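You operate a simulated robot arm through the tools that you are given. There is no shell and no other tool. Be economical: measure what you need, move in short steps, check, and stop when the job is done.

The job below is to be done with a simulated robot arm. You get a single attempt, and the scene is never put back.

Task
Fetch the bottle with the white cap and stand it on the teal disc.

The check looks at the end state, three seconds after you hand in, the way a careful person would. Anything else that was tipped, shoved, dropped, spilled or broken makes it a failure. Lids that push on must go on centred and level and be pressed home; caps that screw on are set level and turned clockwise until they are tight.

Robot
A 7-joint arm with a two-finger parallel gripper, fixed in place. Base frame: the origin is at the foot of the arm, x ahead of it, y to its left, z up; the work surface is at about z = 0. Lengths are in mm, angles in degrees, forces in N, time in s.
With the tool pointing down near the work surface it reaches from about 220 to 580 mm from the base axis. Its first joint turns from -66.0 to 66.0 degrees. Payload 2.5 kg.
The tool frame sits at the grasp point between the pads (the TCP): z along the fingers, y along the line on which they close. The tips reach 23 mm beyond it. Largest opening 94 mm; finger width 38, thickness 10; the body of the gripper, 54 by 96 mm, starts 39 mm behind the TCP.
Orientation is told as [roll, pitch, yaw] about the base's x, y, z axes, in that order, counted from this pose: with the fingers straight down and closing along the base's y, the tool's x points along the base's -x, its y along +y and its z along -z.

Tools
- The arm moves only by the tool arm_command. Its argument "plan" is one flat list of numbers, 6 for each row, row after row: the shift along the base's x, y, z in mm, then the turn, a rotation vector about the base's x, y, z in degrees. In form: [dx, dy, dz, ax, ay, az, dx, dy, dz, ax, ay, az, ...]. A call has 1 to 10 rows; each row is the pose to reach, as a shift and turn from the pose commanded when the call began. "fingers" is the gripper command, from -1 (fully open) to 1 (shut), values between in proportion, set as the call begins (left out, the last holds). A row lasts 0.2 s, in which the tool goes at most 50 mm and 8.6 degrees; a call with a longer step from one row to the next is refused whole, and so is a gripper value outside its range. A pose out of reach is approached as far as the arm can. The call stops where the force on the tool passes 40 N (or 10 N more than at its start, if that is more) or the arm is blocked; 0.2 s more then pass. Each finger travels about 108 mm/s and halts on what it meets, pressing with about 30 N; the grip force reading is that of the motor and also rises with nothing between the fingers. The clock runs only during rows and for 0.2 s after the last one: add rows that repeat a pose to give the fingers time. The reply holds the time, the measured pose of the TCP, the force on the tool along the base axes, the opening and the grip force, in the units named above and with some noise.
- Cameras (640 x 400 px; columns grow to the right, rows downward): "scene" is fixed at [119.7, -408.3, 535.1]; the picture's right is [0.82, -0.58, 0.00], its down [-0.36, -0.51, -0.78] and it looks along [0.45, 0.64, -0.62] (base axes); focal length 276 px, centre (320, 200). "wrist" rides on the gripper at [-39, 0, -44] in the tool frame; the picture's right is [0.00, -1.00, 0.00], its down [0.97, 0.00, -0.24] and it looks along [0.24, 0.00, 0.97] (tool axes); focal length 218 px, centre (320, 200). There is no depth. A picture from a camera that has moved, and an enlarged one, comes with that camera's place and axes in the base frame and with its lens.
- get_image(camera): a new picture of that camera. No time passes.
- enlarge(camera, box): a new picture of the part [left, top, right, bottom] of that camera's present view, enlarged. No time passes.
- close_job(): hands the job in; it is judged then, once.

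Work in short steps. Places have to be worked out from the pictures, the camera data and where the tool is seen: move nearer, look again, correct. Check each grasp and each placing, and mend what went wrong. You have 90 turns and 38 pictures in all, those below and enlarged ones among them. Open the gripper and draw the arm clear of the work before you hand the job in, unless the task says otherwise; then end with one line.

The tools are called after "Request:" as a command line: name --argument value ..., lists and objects as JSON in quotes. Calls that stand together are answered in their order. arm_command: Moves the arm, as the interface text tells. Its arguments: {"type":"object","properties":{"plan":{"type":"array"},"fingers":{"type":"number"}},"required":["plan"]} The other tools are called the same way: get_image (camera) takes a picture; enlarge (camera, box) takes an enlarged picture of a part of a camera's view; close_job () hands the job in.

At the start:

```text
time_s: 0.0
position: [352.3, 59.3, 282.2]
orientation: [0.0, 0.0, 0.1]
ft_force: [0.1, 0.0, 0.1]
finger_gap: 93.9
gripper_force: 0.2
```

scene: 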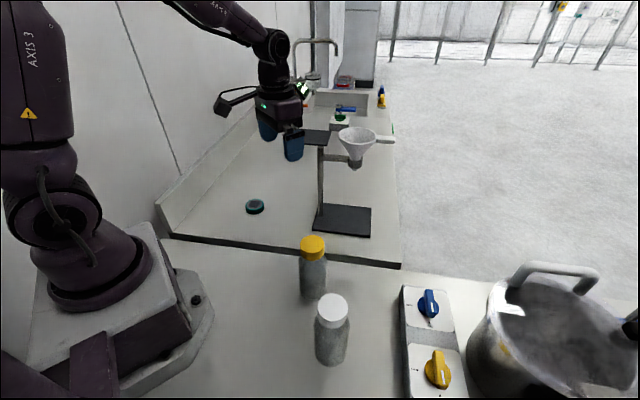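
wrist: 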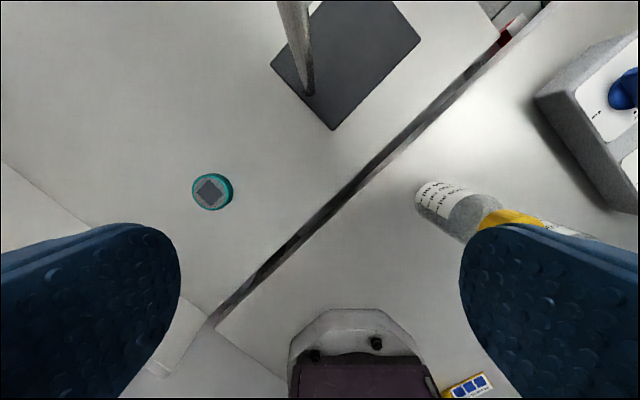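

I'll look closely at the bottles and the disc before planning the approach.

Request:
enlarge --camera "scene" --box '[260, 220, 420, 400]'

Request:
enlarge --camera "scene" --box '[200, 120, 400, 245]'

```text
2.22 times, centred on (340, 310) of scene
camera zoom: at [119.7, -408.3, 535.1], right [0.82, -0.58, 0.0], down [-0.36, -0.51, -0.78], along [0.45, 0.64, -0.62], focal length 612 px, centre (276, -44)
```

zoom: 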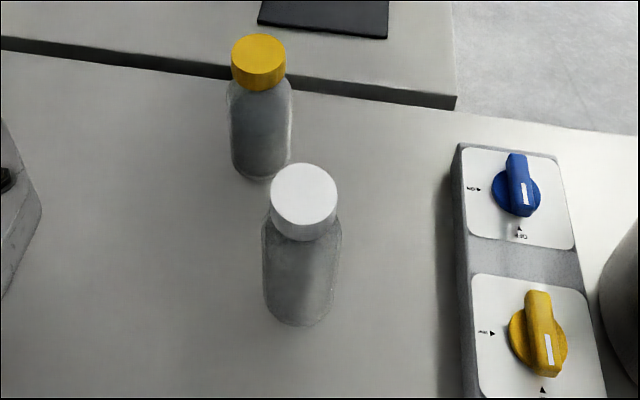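

```text
3.20 times, centred on (300, 182) of scene
camera zoom: at [119.7, -408.3, 535.1], right [0.82, -0.58, 0.0], down [-0.36, -0.51, -0.78], along [0.45, 0.64, -0.62], focal length 882 px, centre (384, 256)
```

zoom: 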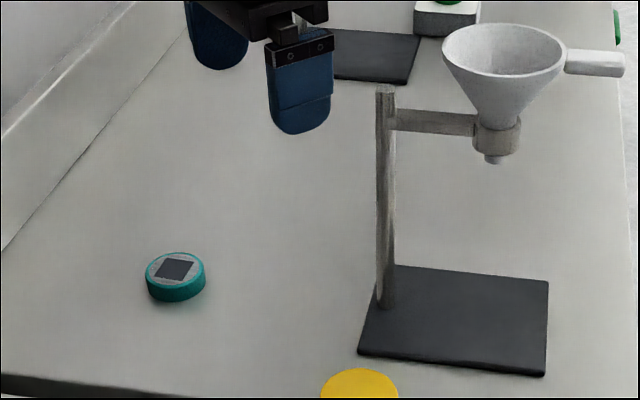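

The white-capped bottle seems to stand near (267, -233), about 150 mm tall, with its cap about 45 wide. The disc is near (326, 222). I'll travel high above the bottle and look down.

Request:
arm_command --plan '[-12, -42, 0, 0, 0, 0, -24, -84, 0, 0, 0, 0, -36, -126, 0, 0, 0, 0, -48, -168, 0, 0, 0, 0, -60, -210, 0, 0, 0, 0, -73, -252, 0, 0, 0, 0, -85, -292, 0, 0, 0, 0, -85, -292, 0, 0, 0, 0]' --fingers -1

Request:
get_image --camera "wrist"

Request:
get_image --camera "scene"

```text
time_s: 1.8
position: [267.9, -232.1, 280.9]
orientation: [0.0, -0.1, 0.1]
ft_force: [-0.8, 0.0, -0.1]
finger_gap: 94.1
gripper_force: 0.1
```

```text
33 pictures are left
camera wrist: at [307.8, -230.8, 325.5], right [0.0, -1.0, 0.0], down [-0.97, 0.0, 0.24], along [-0.24, 0.0, -0.97], focal length 218 px, centre (320, 200)
```

wrist: 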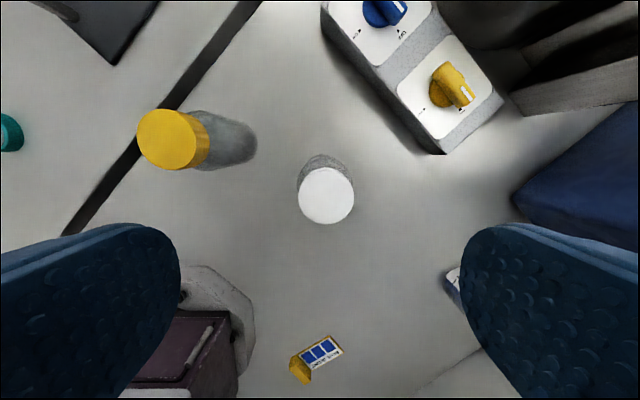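

```text
32 pictures are left
```

scene: 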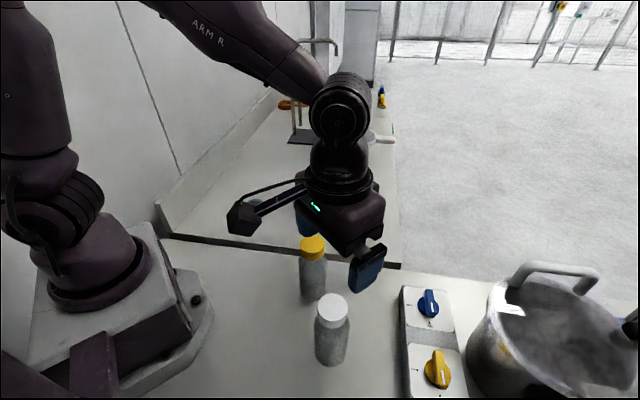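

The cap top is at about (269, -235) with z near 149. I'll descend partway and recheck the centring.

Request:
arm_command --plan '[0, -1, -35, 0, 0, 0, 1, -3, -70, 0, 0, 0, 1, -3, -70, 0, 0, 0]'

Request:
get_image --camera "wrist"

Request:
enlarge --camera "scene" --box '[260, 220, 420, 400]'

```text
time_s: 2.6
position: [268.4, -234.1, 210.8]
orientation: [-0.1, 0.0, 0.1]
ft_force: [0.2, -0.8, -0.2]
finger_gap: 93.9
gripper_force: 0.0
```

```text
31 pictures are left
camera wrist: at [308.2, -233.6, 254.9], right [0.0, -1.0, 0.0], down [-0.97, 0.0, 0.24], along [-0.24, 0.0, -0.97], focal length 218 px, centre (320, 200)
```

wrist: 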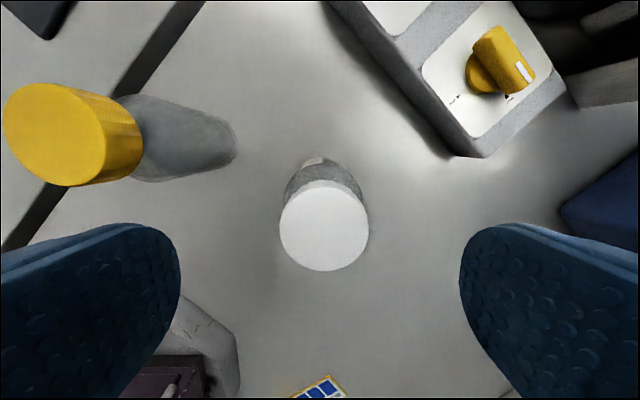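

```text
2.22 times, centred on (340, 310) of scene
camera zoom: at [119.7, -408.3, 535.1], right [0.82, -0.58, 0.0], down [-0.36, -0.51, -0.78], along [0.45, 0.64, -0.62], focal length 612 px, centre (276, -44)
```

zoom: 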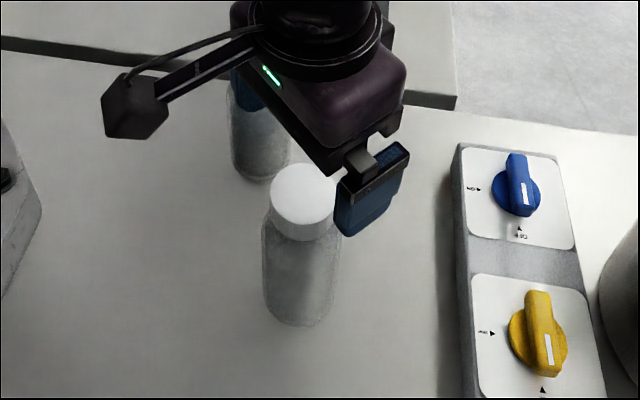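

The cap is centred at (268.3, -235.6) with its top at z about 149.5 and lower rim near z 124. I'll lower to TCP z of about 148 so the pads hold only the cap, then close.

Request:
arm_command --plan '[0, -1.5, -30, 0, 0, 0, 0, -1.5, -50, 0, 0, 0, 0, -1.5, -63, 0, 0, 0, 0, -1.5, -63, 0, 0, 0]'

Request:
enlarge --camera "scene" --box '[260, 220, 420, 400]'

```text
time_s: 3.6
position: [268.2, -236.0, 147.3]
orientation: [0.1, 0.0, 0.0]
ft_force: [0.3, -0.5, 0.3]
finger_gap: 94.0
gripper_force: 0.1
```

```text
2.22 times, centred on (340, 310) of scene
camera zoom: at [119.7, -408.3, 535.1], right [0.82, -0.58, 0.0], down [-0.36, -0.51, -0.78], along [0.45, 0.64, -0.62], focal length 612 px, centre (276, -44)
```

zoom: 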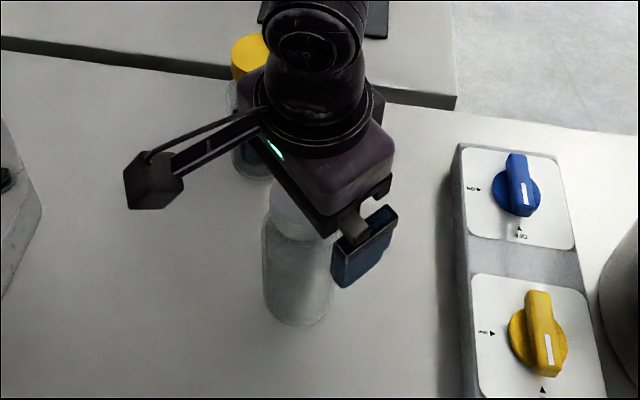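

The fingers straddle the cap and are clear of everything. I'll close on it now.

Request:
arm_command --plan '[0, 0, 0, 0, 0, 0, 0, 0, 0, 0, 0, 0, 0, 0, 0, 0, 0, 0, 0, 0, 0, 0, 0, 0]' --fingers 1

Request:
enlarge --camera "scene" --box '[260, 220, 420, 400]'

```text
time_s: 4.6
position: [269.6, -237.0, 147.8]
orientation: [0.1, 0.0, 0.1]
ft_force: [0.5, 0.4, 0.3]
finger_gap: 44.8
gripper_force: 29.6
```

```text
2.22 times, centred on (340, 310) of scene
camera zoom: at [119.7, -408.3, 535.1], right [0.82, -0.58, 0.0], down [-0.36, -0.51, -0.78], along [0.45, 0.64, -0.62], focal length 612 px, centre (276, -44)
```

zoom: 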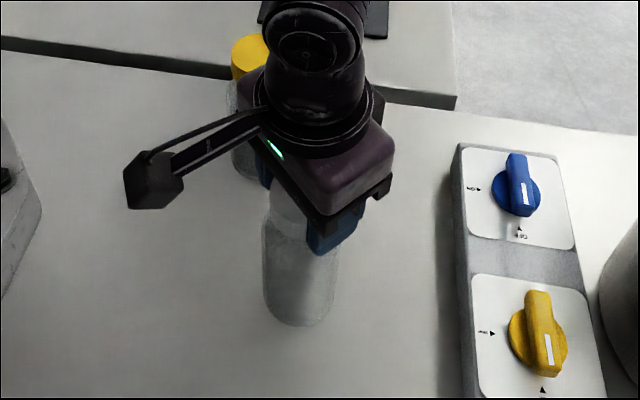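

The grip closed on the cap at 44.8 mm, and the bottle is still upright. I'll lift a few millimetres slowly to see whether the body comes with the cap.

Request:
arm_command --plan '[0, 0, 2, 0, 0, 0, 0, 0, 5, 0, 0, 0, 0, 0, 8, 0, 0, 0, 0, 0, 8, 0, 0, 0, 0, 0, 8, 0, 0, 0]'

Request:
enlarge --camera "scene" --box '[260, 220, 420, 400]'

```text
time_s: 5.8
position: [268.2, -236.2, 157.1]
orientation: [0.0, 0.0, 0.0]
ft_force: [0.0, 0.6, -0.9]
finger_gap: 44.9
gripper_force: 30.3
```

```text
2.22 times, centred on (340, 310) of scene
camera zoom: at [119.7, -408.3, 535.1], right [0.82, -0.58, 0.0], down [-0.36, -0.51, -0.78], along [0.45, 0.64, -0.62], focal length 612 px, centre (276, -44)
```

zoom: 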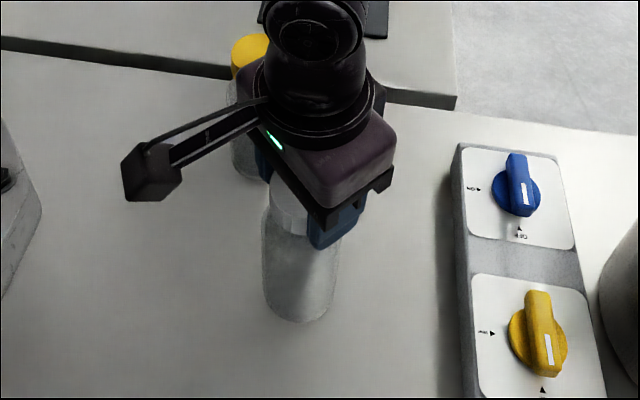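

The base seems to have risen slightly, and the load is about 1 N. I'll lift another 25 mm to be sure the body follows.

Request:
arm_command --plan '[0, 0, 8, 0, 0, 0, 0, 0, 16, 0, 0, 0, 0, 0, 25, 0, 0, 0, 0, 0, 25, 0, 0, 0]'

Request:
enlarge --camera "scene" --box '[260, 220, 420, 400]'

```text
time_s: 6.8
position: [268.4, -236.3, 181.0]
orientation: [0.0, 0.0, 0.0]
ft_force: [0.4, 0.7, -0.8]
finger_gap: 44.8
gripper_force: 30.3
```

```text
2.22 times, centred on (340, 310) of scene
camera zoom: at [119.7, -408.3, 535.1], right [0.82, -0.58, 0.0], down [-0.36, -0.51, -0.78], along [0.45, 0.64, -0.62], focal length 612 px, centre (276, -44)
```

zoom: 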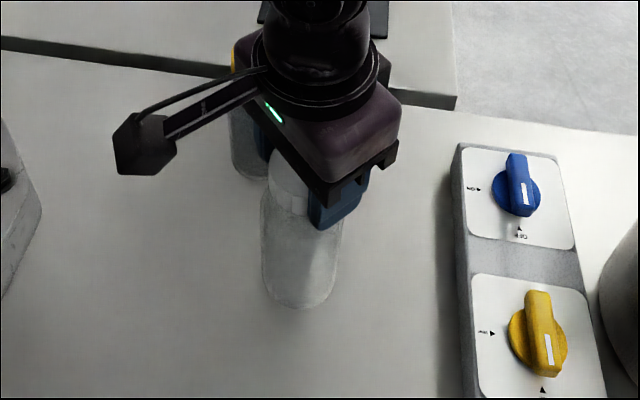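

The base has risen with the cap, so the whole bottle is hanging straight. I'll raise it enough to pass over the yellow-capped bottle.

Request:
arm_command --plan '[0, 0, 20, 0, 0, 0, 0, 0, 45, 0, 0, 0, 0, 0, 70, 0, 0, 0, 0, 0, 95, 0, 0, 0, 0, 0, 120, 0, 0, 0, 0, 0, 145, 0, 0, 0, 0, 0, 160, 0, 0, 0, 0, 0, 160, 0, 0, 0]'

Request:
get_image --camera "scene"

```text
time_s: 8.6
position: [269.0, -235.7, 342.0]
orientation: [-0.1, 0.1, -0.1]
ft_force: [1.0, 0.2, -0.7]
finger_gap: 44.9
gripper_force: 29.8
```

```text
25 pictures are left
```

scene: 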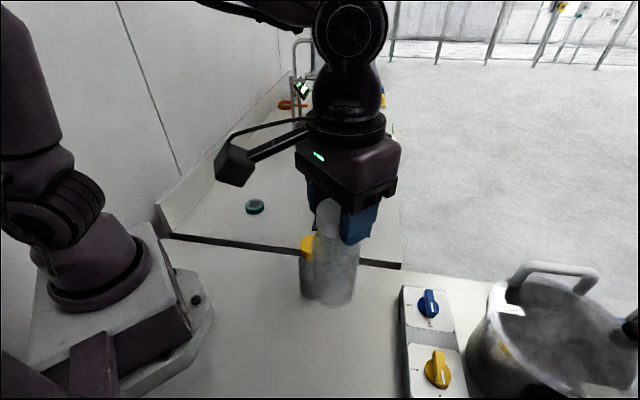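

The bottle is at z 342 with its base near 194, well above the yellow cap at 150. I'll carry it toward the disc side.

Request:
arm_command --plan '[1, 15, 0, 0, 0, 0, 3, 45, 0, 0, 0, 0, 5, 80, 0, 0, 0, 0, 8, 115, 0, 0, 0, 0, 12, 150, 0, 0, 0, 0, 16, 185, 0, 0, 0, 0, 20, 220, 0, 0, 0, 0, 24, 255, 0, 0, 0, 0, 28, 280, 0, 0, 0, 0, 30, 295, 0, 0, 0, 0]'

Request:
arm_command --plan '[2, 15, 0, 0, 0, 0, 6, 40, 0, 0, 0, 0, 12, 70, 0, 0, 0, 0, 17, 95, 0, 0, 0, 0, 22, 115, 0, 0, 0, 0, 27, 125, 0, 0, 0, 0, 27, 125, 0, 0, 0, 0]'

Request:
get_image --camera "scene"

Request:
get_image --camera "wrist"

```text
time_s: 10.8
position: [299.3, 59.1, 340.2]
orientation: [0.0, -0.1, -0.1]
ft_force: [-0.1, 0.1, -0.8]
finger_gap: 44.8
gripper_force: 30.5
```

```text
time_s: 12.4
position: [325.2, 183.1, 341.7]
orientation: [0.0, 0.0, 0.1]
ft_force: [0.1, -0.3, -0.4]
finger_gap: 44.9
gripper_force: 30.0
```

```text
24 pictures are left
```

scene: 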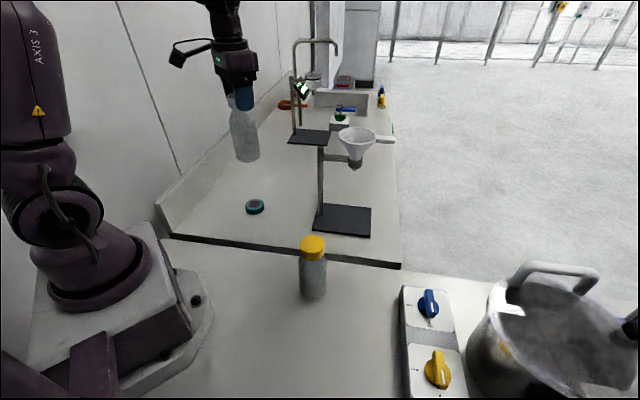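

```text
23 pictures are left
camera wrist: at [365.3, 184.6, 385.8], right [0.0, -1.0, 0.0], down [-0.97, 0.0, 0.24], along [-0.24, 0.0, -0.97], focal length 218 px, centre (320, 200)
```

wrist: 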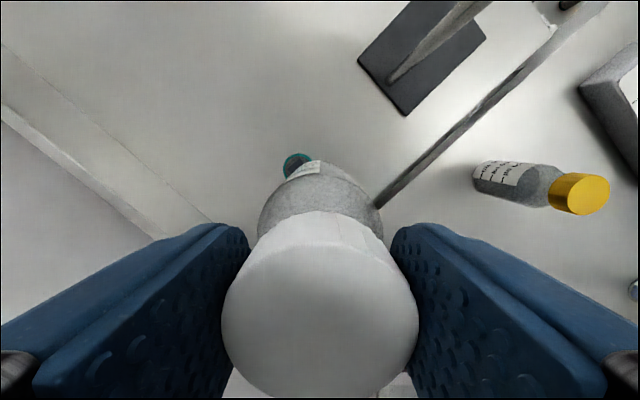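

The bottle is hanging level and the disc shows just past it. I'll shift back in x and lower a bit so the wrist camera gets an unobstructed view of the disc.

Request:
arm_command --plan '[-15, 12, -20, 0, 0, 0, -35, 25, -45, 0, 0, 0, -55, 38, -70, 0, 0, 0, -55, 38, -70, 0, 0, 0]'

Request:
get_image --camera "wrist"

Request:
enlarge --camera "scene" --box '[175, 90, 335, 250]'

```text
time_s: 13.4
position: [269.4, 221.5, 272.5]
orientation: [0.0, 0.0, 0.0]
ft_force: [-0.4, 0.1, -0.6]
finger_gap: 44.8
gripper_force: 29.6
```

```text
22 pictures are left
camera wrist: at [310.1, 222.4, 314.8], right [0.0, -1.0, 0.0], down [-0.97, 0.0, 0.24], along [-0.24, 0.0, -0.97], focal length 218 px, centre (320, 200)
```

wrist: 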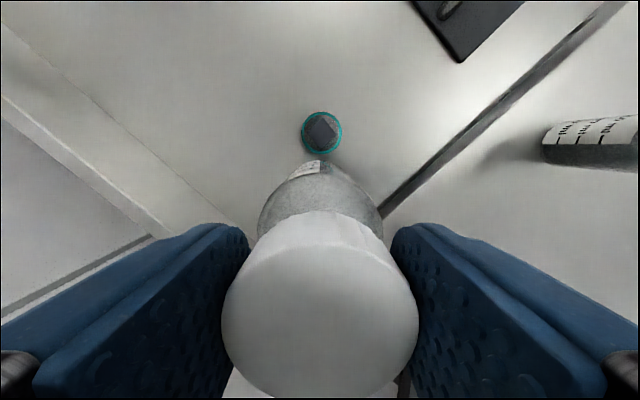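

```text
2.50 times, centred on (255, 170) of scene
camera zoom: at [119.7, -408.3, 535.1], right [0.82, -0.58, 0.0], down [-0.36, -0.51, -0.78], along [0.45, 0.64, -0.62], focal length 689 px, centre (482, 275)
```

zoom: 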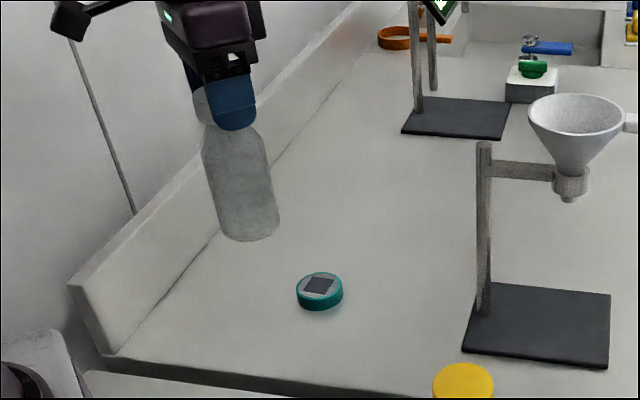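

Both views put the disc centre near (326, 220.5), about 55 wide with its top near z 18. I'll move the bottle over it, leaving a gap, and check.

Request:
arm_command --plan '[20, 0, 0, 0, 0, 0, 42, 0, 0, 0, 0, 0, 56, 0, 0, 0, 0, 0, 56, 0, -30, 0, 0, 0, 56, 0, -60, 0, 0, 0, 56, 0, -80, 0, 0, 0, 56, 0, -80, 0, 0, 0]'

Request:
enlarge --camera "scene" --box '[195, 110, 325, 240]'

Request:
get_image --camera "wrist"

```text
time_s: 15.0
position: [327.1, 221.1, 190.9]
orientation: [0.0, 0.0, -0.1]
ft_force: [-0.4, -0.6, -1.4]
finger_gap: 44.9
gripper_force: 30.0
```

```text
3.08 times, centred on (260, 175) of scene
camera zoom: at [119.7, -408.3, 535.1], right [0.82, -0.58, 0.0], down [-0.36, -0.51, -0.78], along [0.45, 0.64, -0.62], focal length 848 px, centre (505, 277)
```

zoom: 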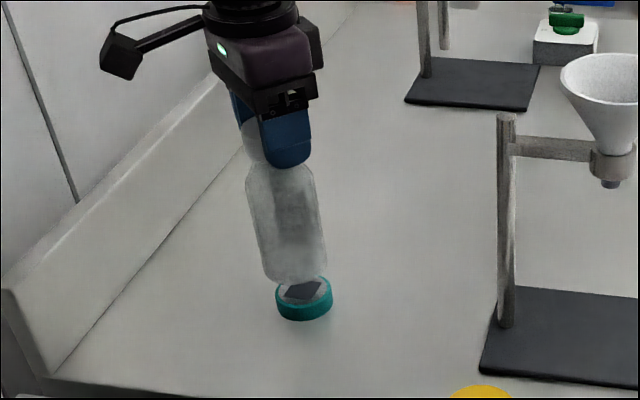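

```text
19 pictures are left
camera wrist: at [366.7, 222.6, 235.1], right [0.0, -1.0, 0.0], down [-0.97, 0.0, 0.24], along [-0.24, 0.0, -0.97], focal length 218 px, centre (320, 200)
```

wrist: 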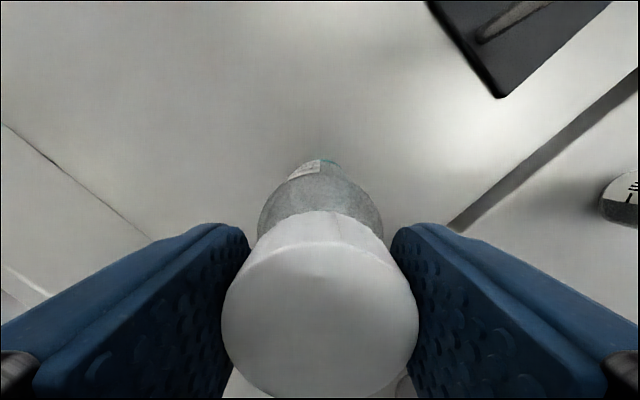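

Gap is about 20 mm. The disc looks a few millimetres toward -y of the bottle, so I'll zoom on the wrist view to measure the offset.

Request:
enlarge --camera "wrist" --box '[260, 130, 380, 230]'

Request:
enlarge --camera "scene" --box '[235, 155, 285, 220]'

```text
4.00 times, centred on (320, 180) of wrist
camera zoom: at [366.7, 222.6, 235.1], right [0.0, -1.0, 0.0], down [-0.97, 0.0, 0.24], along [-0.24, 0.0, -0.97], focal length 873 px, centre (320, 280)
```

zoom: 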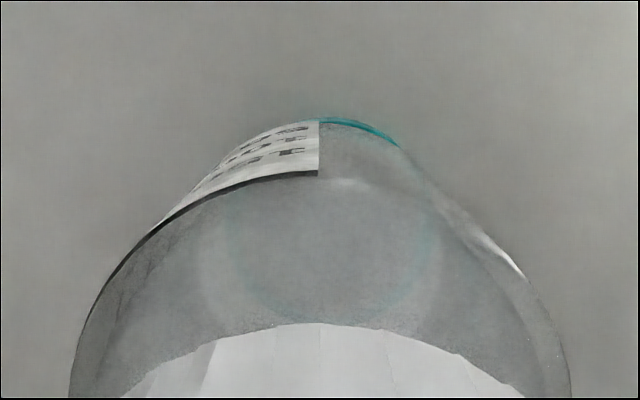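

```text
6.15 times, centred on (260, 188) of scene
camera zoom: at [119.7, -408.3, 535.1], right [0.82, -0.58, 0.0], down [-0.36, -0.51, -0.78], along [0.45, 0.64, -0.62], focal length 1695 px, centre (689, 277)
```

zoom: 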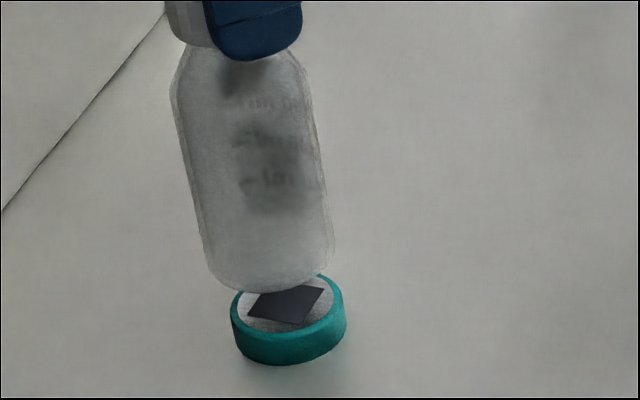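

Through the clear bottle the disc's outline sits about 4 mm toward -y and nearly centred in x. I'll shift by (+1, -4) and lower to just above contact.

Request:
arm_command --plan '[1, -4, 0, 0, 0, 0, 1, -4, -8, 0, 0, 0, 1, -4, -15, 0, 0, 0, 1, -4, -18, 0, 0, 0, 1, -4, -18, 0, 0, 0]'

Request:
enlarge --camera "scene" --box '[235, 155, 285, 220]'

Request:
enlarge --camera "wrist" --box '[260, 130, 380, 230]'

```text
time_s: 16.2
position: [326.9, 216.9, 172.6]
orientation: [0.0, 0.0, 0.0]
ft_force: [0.0, 0.4, -0.4]
finger_gap: 44.8
gripper_force: 30.2
```

```text
6.15 times, centred on (260, 188) of scene
camera zoom: at [119.7, -408.3, 535.1], right [0.82, -0.58, 0.0], down [-0.36, -0.51, -0.78], along [0.45, 0.64, -0.62], focal length 1695 px, centre (689, 277)
```

zoom: 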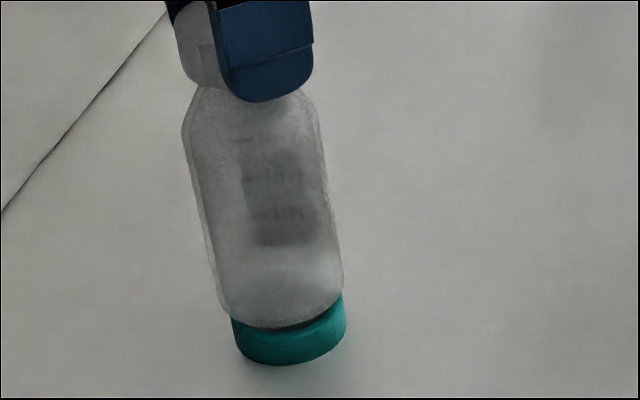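

```text
4.00 times, centred on (320, 180) of wrist
camera zoom: at [367.0, 218.4, 217.1], right [0.0, -1.0, 0.0], down [-0.97, 0.0, 0.24], along [-0.24, 0.0, -0.97], focal length 873 px, centre (320, 280)
```

zoom: 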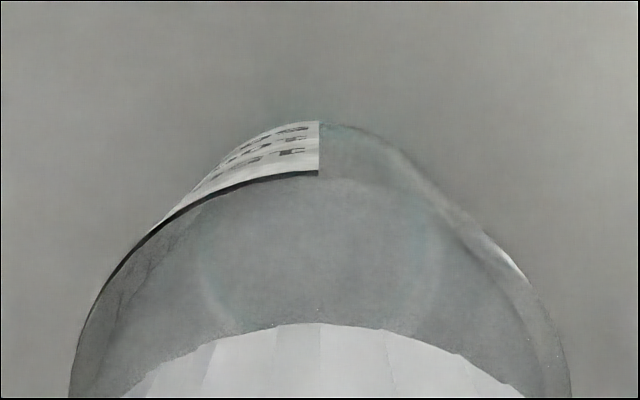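

The outline is now concentric in y; the scene view hints at about +1.5 mm in x. I'll lower in small steps and watch the vertical force.

Request:
arm_command --plan '[1.5, 0, -1, 0, 0, 0, 1.5, 0, -2, 0, 0, 0, 1.5, 0, -3, 0, 0, 0, 1.5, 0, -3, 0, 0, 0]'

Request:
enlarge --camera "scene" --box '[235, 155, 285, 220]'

```text
time_s: 17.2
position: [329.5, 217.7, 171.7]
orientation: [0.0, -0.1, 0.1]
ft_force: [-0.4, -0.8, -0.7]
finger_gap: 45.0
gripper_force: 29.7
```

```text
6.15 times, centred on (260, 188) of scene
camera zoom: at [119.7, -408.3, 535.1], right [0.82, -0.58, 0.0], down [-0.36, -0.51, -0.78], along [0.45, 0.64, -0.62], focal length 1695 px, centre (689, 277)
```

zoom: 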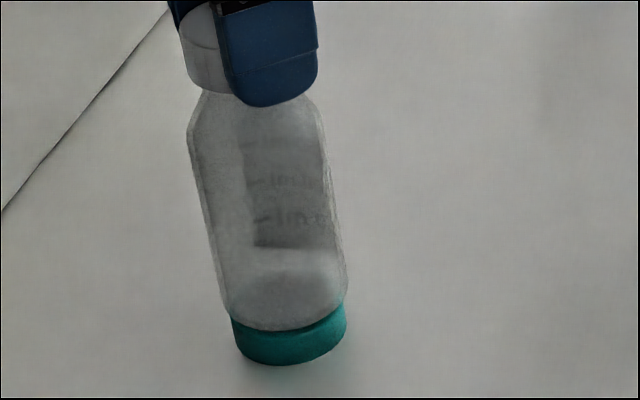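

No contact yet, and it looks aligned. I'll go down 2 mm more in half-millimetre steps.

Request:
arm_command --plan '[0, 0, -0.5, 0, 0, 0, 0, 0, -1, 0, 0, 0, 0, 0, -1.5, 0, 0, 0, 0, 0, -2, 0, 0, 0, 0, 0, -2, 0, 0, 0]'

```text
time_s: 18.4
position: [328.7, 218.6, 167.1]
orientation: [0.0, 0.0, 0.0]
ft_force: [0.1, 0.1, -1.6]
finger_gap: 45.2
gripper_force: 30.5
```

Force still shows only the hanging weight, so I'll continue 2 mm further.

Request:
arm_command --plan '[0, 0, -0.5, 0, 0, 0, 0, 0, -1, 0, 0, 0, 0, 0, -1.5, 0, 0, 0, 0, 0, -2, 0, 0, 0, 0, 0, -2, 0, 0, 0]'

Request:
enlarge --camera "scene" --box '[235, 155, 285, 220]'

```text
time_s: 19.6
position: [330.4, 216.9, 167.4]
orientation: [0.0, 0.0, 0.0]
ft_force: [0.1, -0.3, -1.1]
finger_gap: 44.8
gripper_force: 30.2
```

```text
6.15 times, centred on (260, 188) of scene
camera zoom: at [119.7, -408.3, 535.1], right [0.82, -0.58, 0.0], down [-0.36, -0.51, -0.78], along [0.45, 0.64, -0.62], focal length 1695 px, centre (689, 277)
```

zoom: 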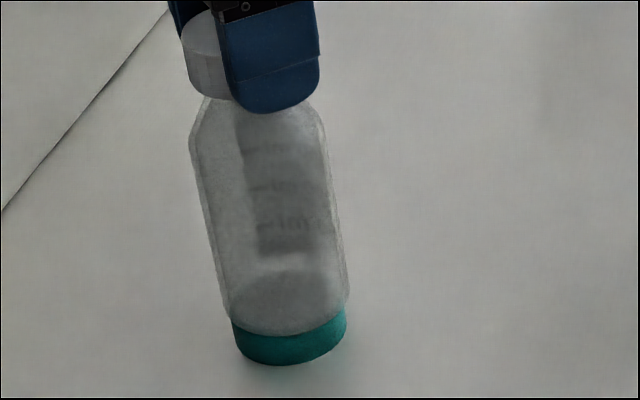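

Visually nearly in contact, but the force hasn't changed. I'll continue in half-millimetre steps.

Request:
arm_command --plan '[0, 0, -0.5, 0, 0, 0, 0, 0, -1, 0, 0, 0, 0, 0, -1, 0, 0, 0]'

Request:
arm_command --plan '[0, 0, -0.5, 0, 0, 0, 0, 0, -0.5, 0, 0, 0, 0, 0, -0.5, 0, 0, 0]'

```text
time_s: 20.4
position: [329.0, 217.4, 166.1]
orientation: [0.0, 0.0, 0.0]
ft_force: [0.3, 0.3, 0.2]
finger_gap: 44.7
gripper_force: 29.1
```

```text
time_s: 21.2
position: [329.1, 218.0, 165.9]
orientation: [0.0, -0.2, 0.0]
ft_force: [0.1, -0.7, 1.4]
finger_gap: 44.9
gripper_force: 30.0
```

The vertical force moved from about -1 to +1.4 N, which suggests contact. I'll press 0.5 mm more to confirm and check alignment before release.

Request:
arm_command --plan '[0, 0, -0.5, 0, 0, 0, 0, 0, -0.5, 0, 0, 0]'

Request:
enlarge --camera "scene" --box '[235, 155, 285, 220]'

Request:
enlarge --camera "wrist" --box '[260, 130, 380, 230]'

```text
time_s: 21.8
position: [329.5, 216.8, 165.5]
orientation: [-0.1, 0.0, -0.1]
ft_force: [0.1, 0.6, 4.4]
finger_gap: 44.9
gripper_force: 29.5
```

```text
6.15 times, centred on (260, 188) of scene
camera zoom: at [119.7, -408.3, 535.1], right [0.82, -0.58, 0.0], down [-0.36, -0.51, -0.78], along [0.45, 0.64, -0.62], focal length 1695 px, centre (689, 277)
```

zoom: 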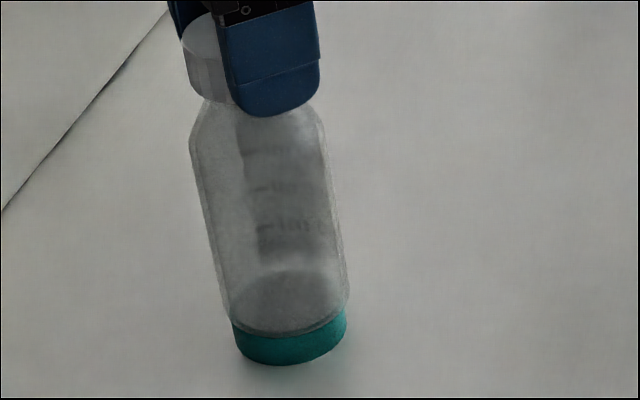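

```text
4.00 times, centred on (320, 180) of wrist
camera zoom: at [368.9, 218.8, 208.8], right [0.0, -1.0, 0.0], down [-0.97, 0.0, 0.24], along [-0.24, 0.0, -0.97], focal length 873 px, centre (320, 280)
```

zoom: 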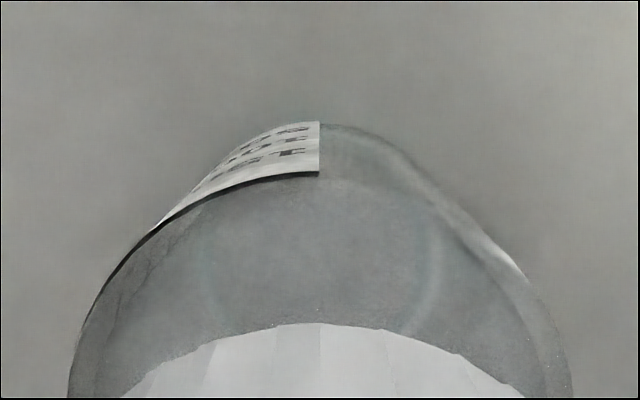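

The bottle is seated at 4.4 N, centred and upright. I'll ease the press off and open the fingers.

Request:
arm_command --plan '[0, 0, 0.5, 0, 0, 0, 0, 0, 0.5, 0, 0, 0]'

Request:
arm_command --plan '[0, 0, 0, 0, 0, 0, 0, 0, 0, 0, 0, 0, 0, 0, 0, 0, 0, 0, 0, 0, 0, 0, 0, 0]' --fingers -1

Request:
enlarge --camera "scene" --box '[195, 110, 325, 240]'

```text
time_s: 22.4
position: [328.7, 218.3, 165.1]
orientation: [0.0, 0.0, 0.0]
ft_force: [0.6, 0.2, 1.4]
finger_gap: 45.0
gripper_force: 29.4
```

```text
time_s: 23.4
position: [329.1, 218.1, 165.1]
orientation: [0.0, 0.0, 0.0]
ft_force: [-0.1, 0.2, 0.6]
finger_gap: 93.9
gripper_force: 0.1
```

```text
3.08 times, centred on (260, 175) of scene
camera zoom: at [119.7, -408.3, 535.1], right [0.82, -0.58, 0.0], down [-0.36, -0.51, -0.78], along [0.45, 0.64, -0.62], focal length 848 px, centre (505, 277)
```

zoom: 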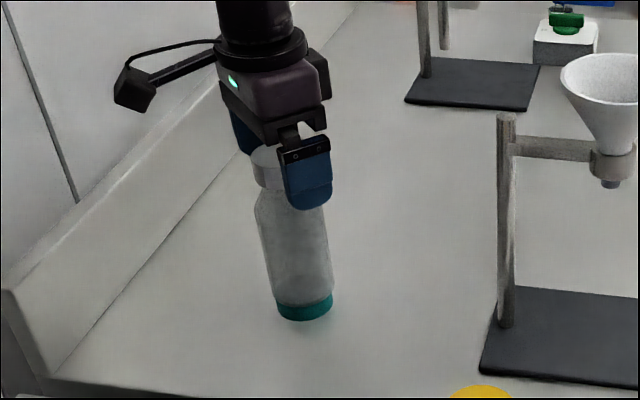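

The bottle stands by itself and the fingers are fully open. I'll draw straight up and then check.

Request:
arm_command --plan '[0, 0, 15, 0, 0, 0, 0, 0, 40, 0, 0, 0, 0, 0, 80, 0, 0, 0, 0, 0, 120, 0, 0, 0, 0, -30, 150, 0, 0, 0, 0, -70, 150, 0, 0, 0, 0, -110, 150, 0, 0, 0, 0, -110, 150, 0, 0, 0]'

Request:
get_image --camera "scene"

Request:
enlarge --camera "scene" --box '[195, 110, 325, 240]'

```text
time_s: 25.2
position: [328.2, 106.5, 315.3]
orientation: [0.0, 0.0, 0.0]
ft_force: [-0.6, -0.5, -0.3]
finger_gap: 94.1
gripper_force: 0.0
```

```text
9 pictures are left
```

scene: 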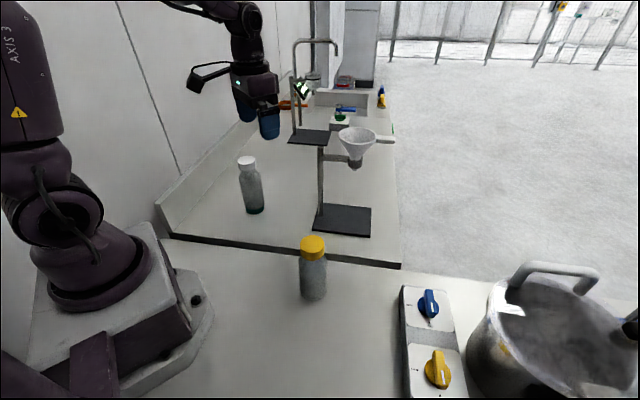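

```text
3.08 times, centred on (260, 175) of scene
camera zoom: at [119.7, -408.4, 535.1], right [0.82, -0.58, 0.0], down [-0.36, -0.51, -0.78], along [0.45, 0.64, -0.62], focal length 848 px, centre (505, 277)
```

zoom: 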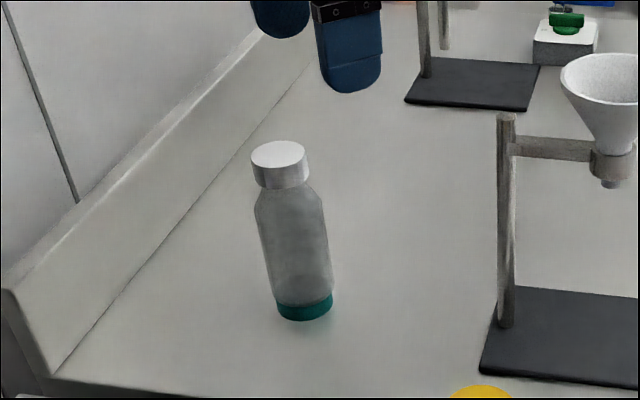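

The white-capped bottle stands upright and centred on the teal disc. The yellow-capped bottle and everything else are where they were, and the arm is clear, so I'm handing in.

Request:
close_job

```text
The job is handed in.
```

The bottle with the white cap is standing upright and centred on the teal disc, nothing else was disturbed, and the job is handed in.
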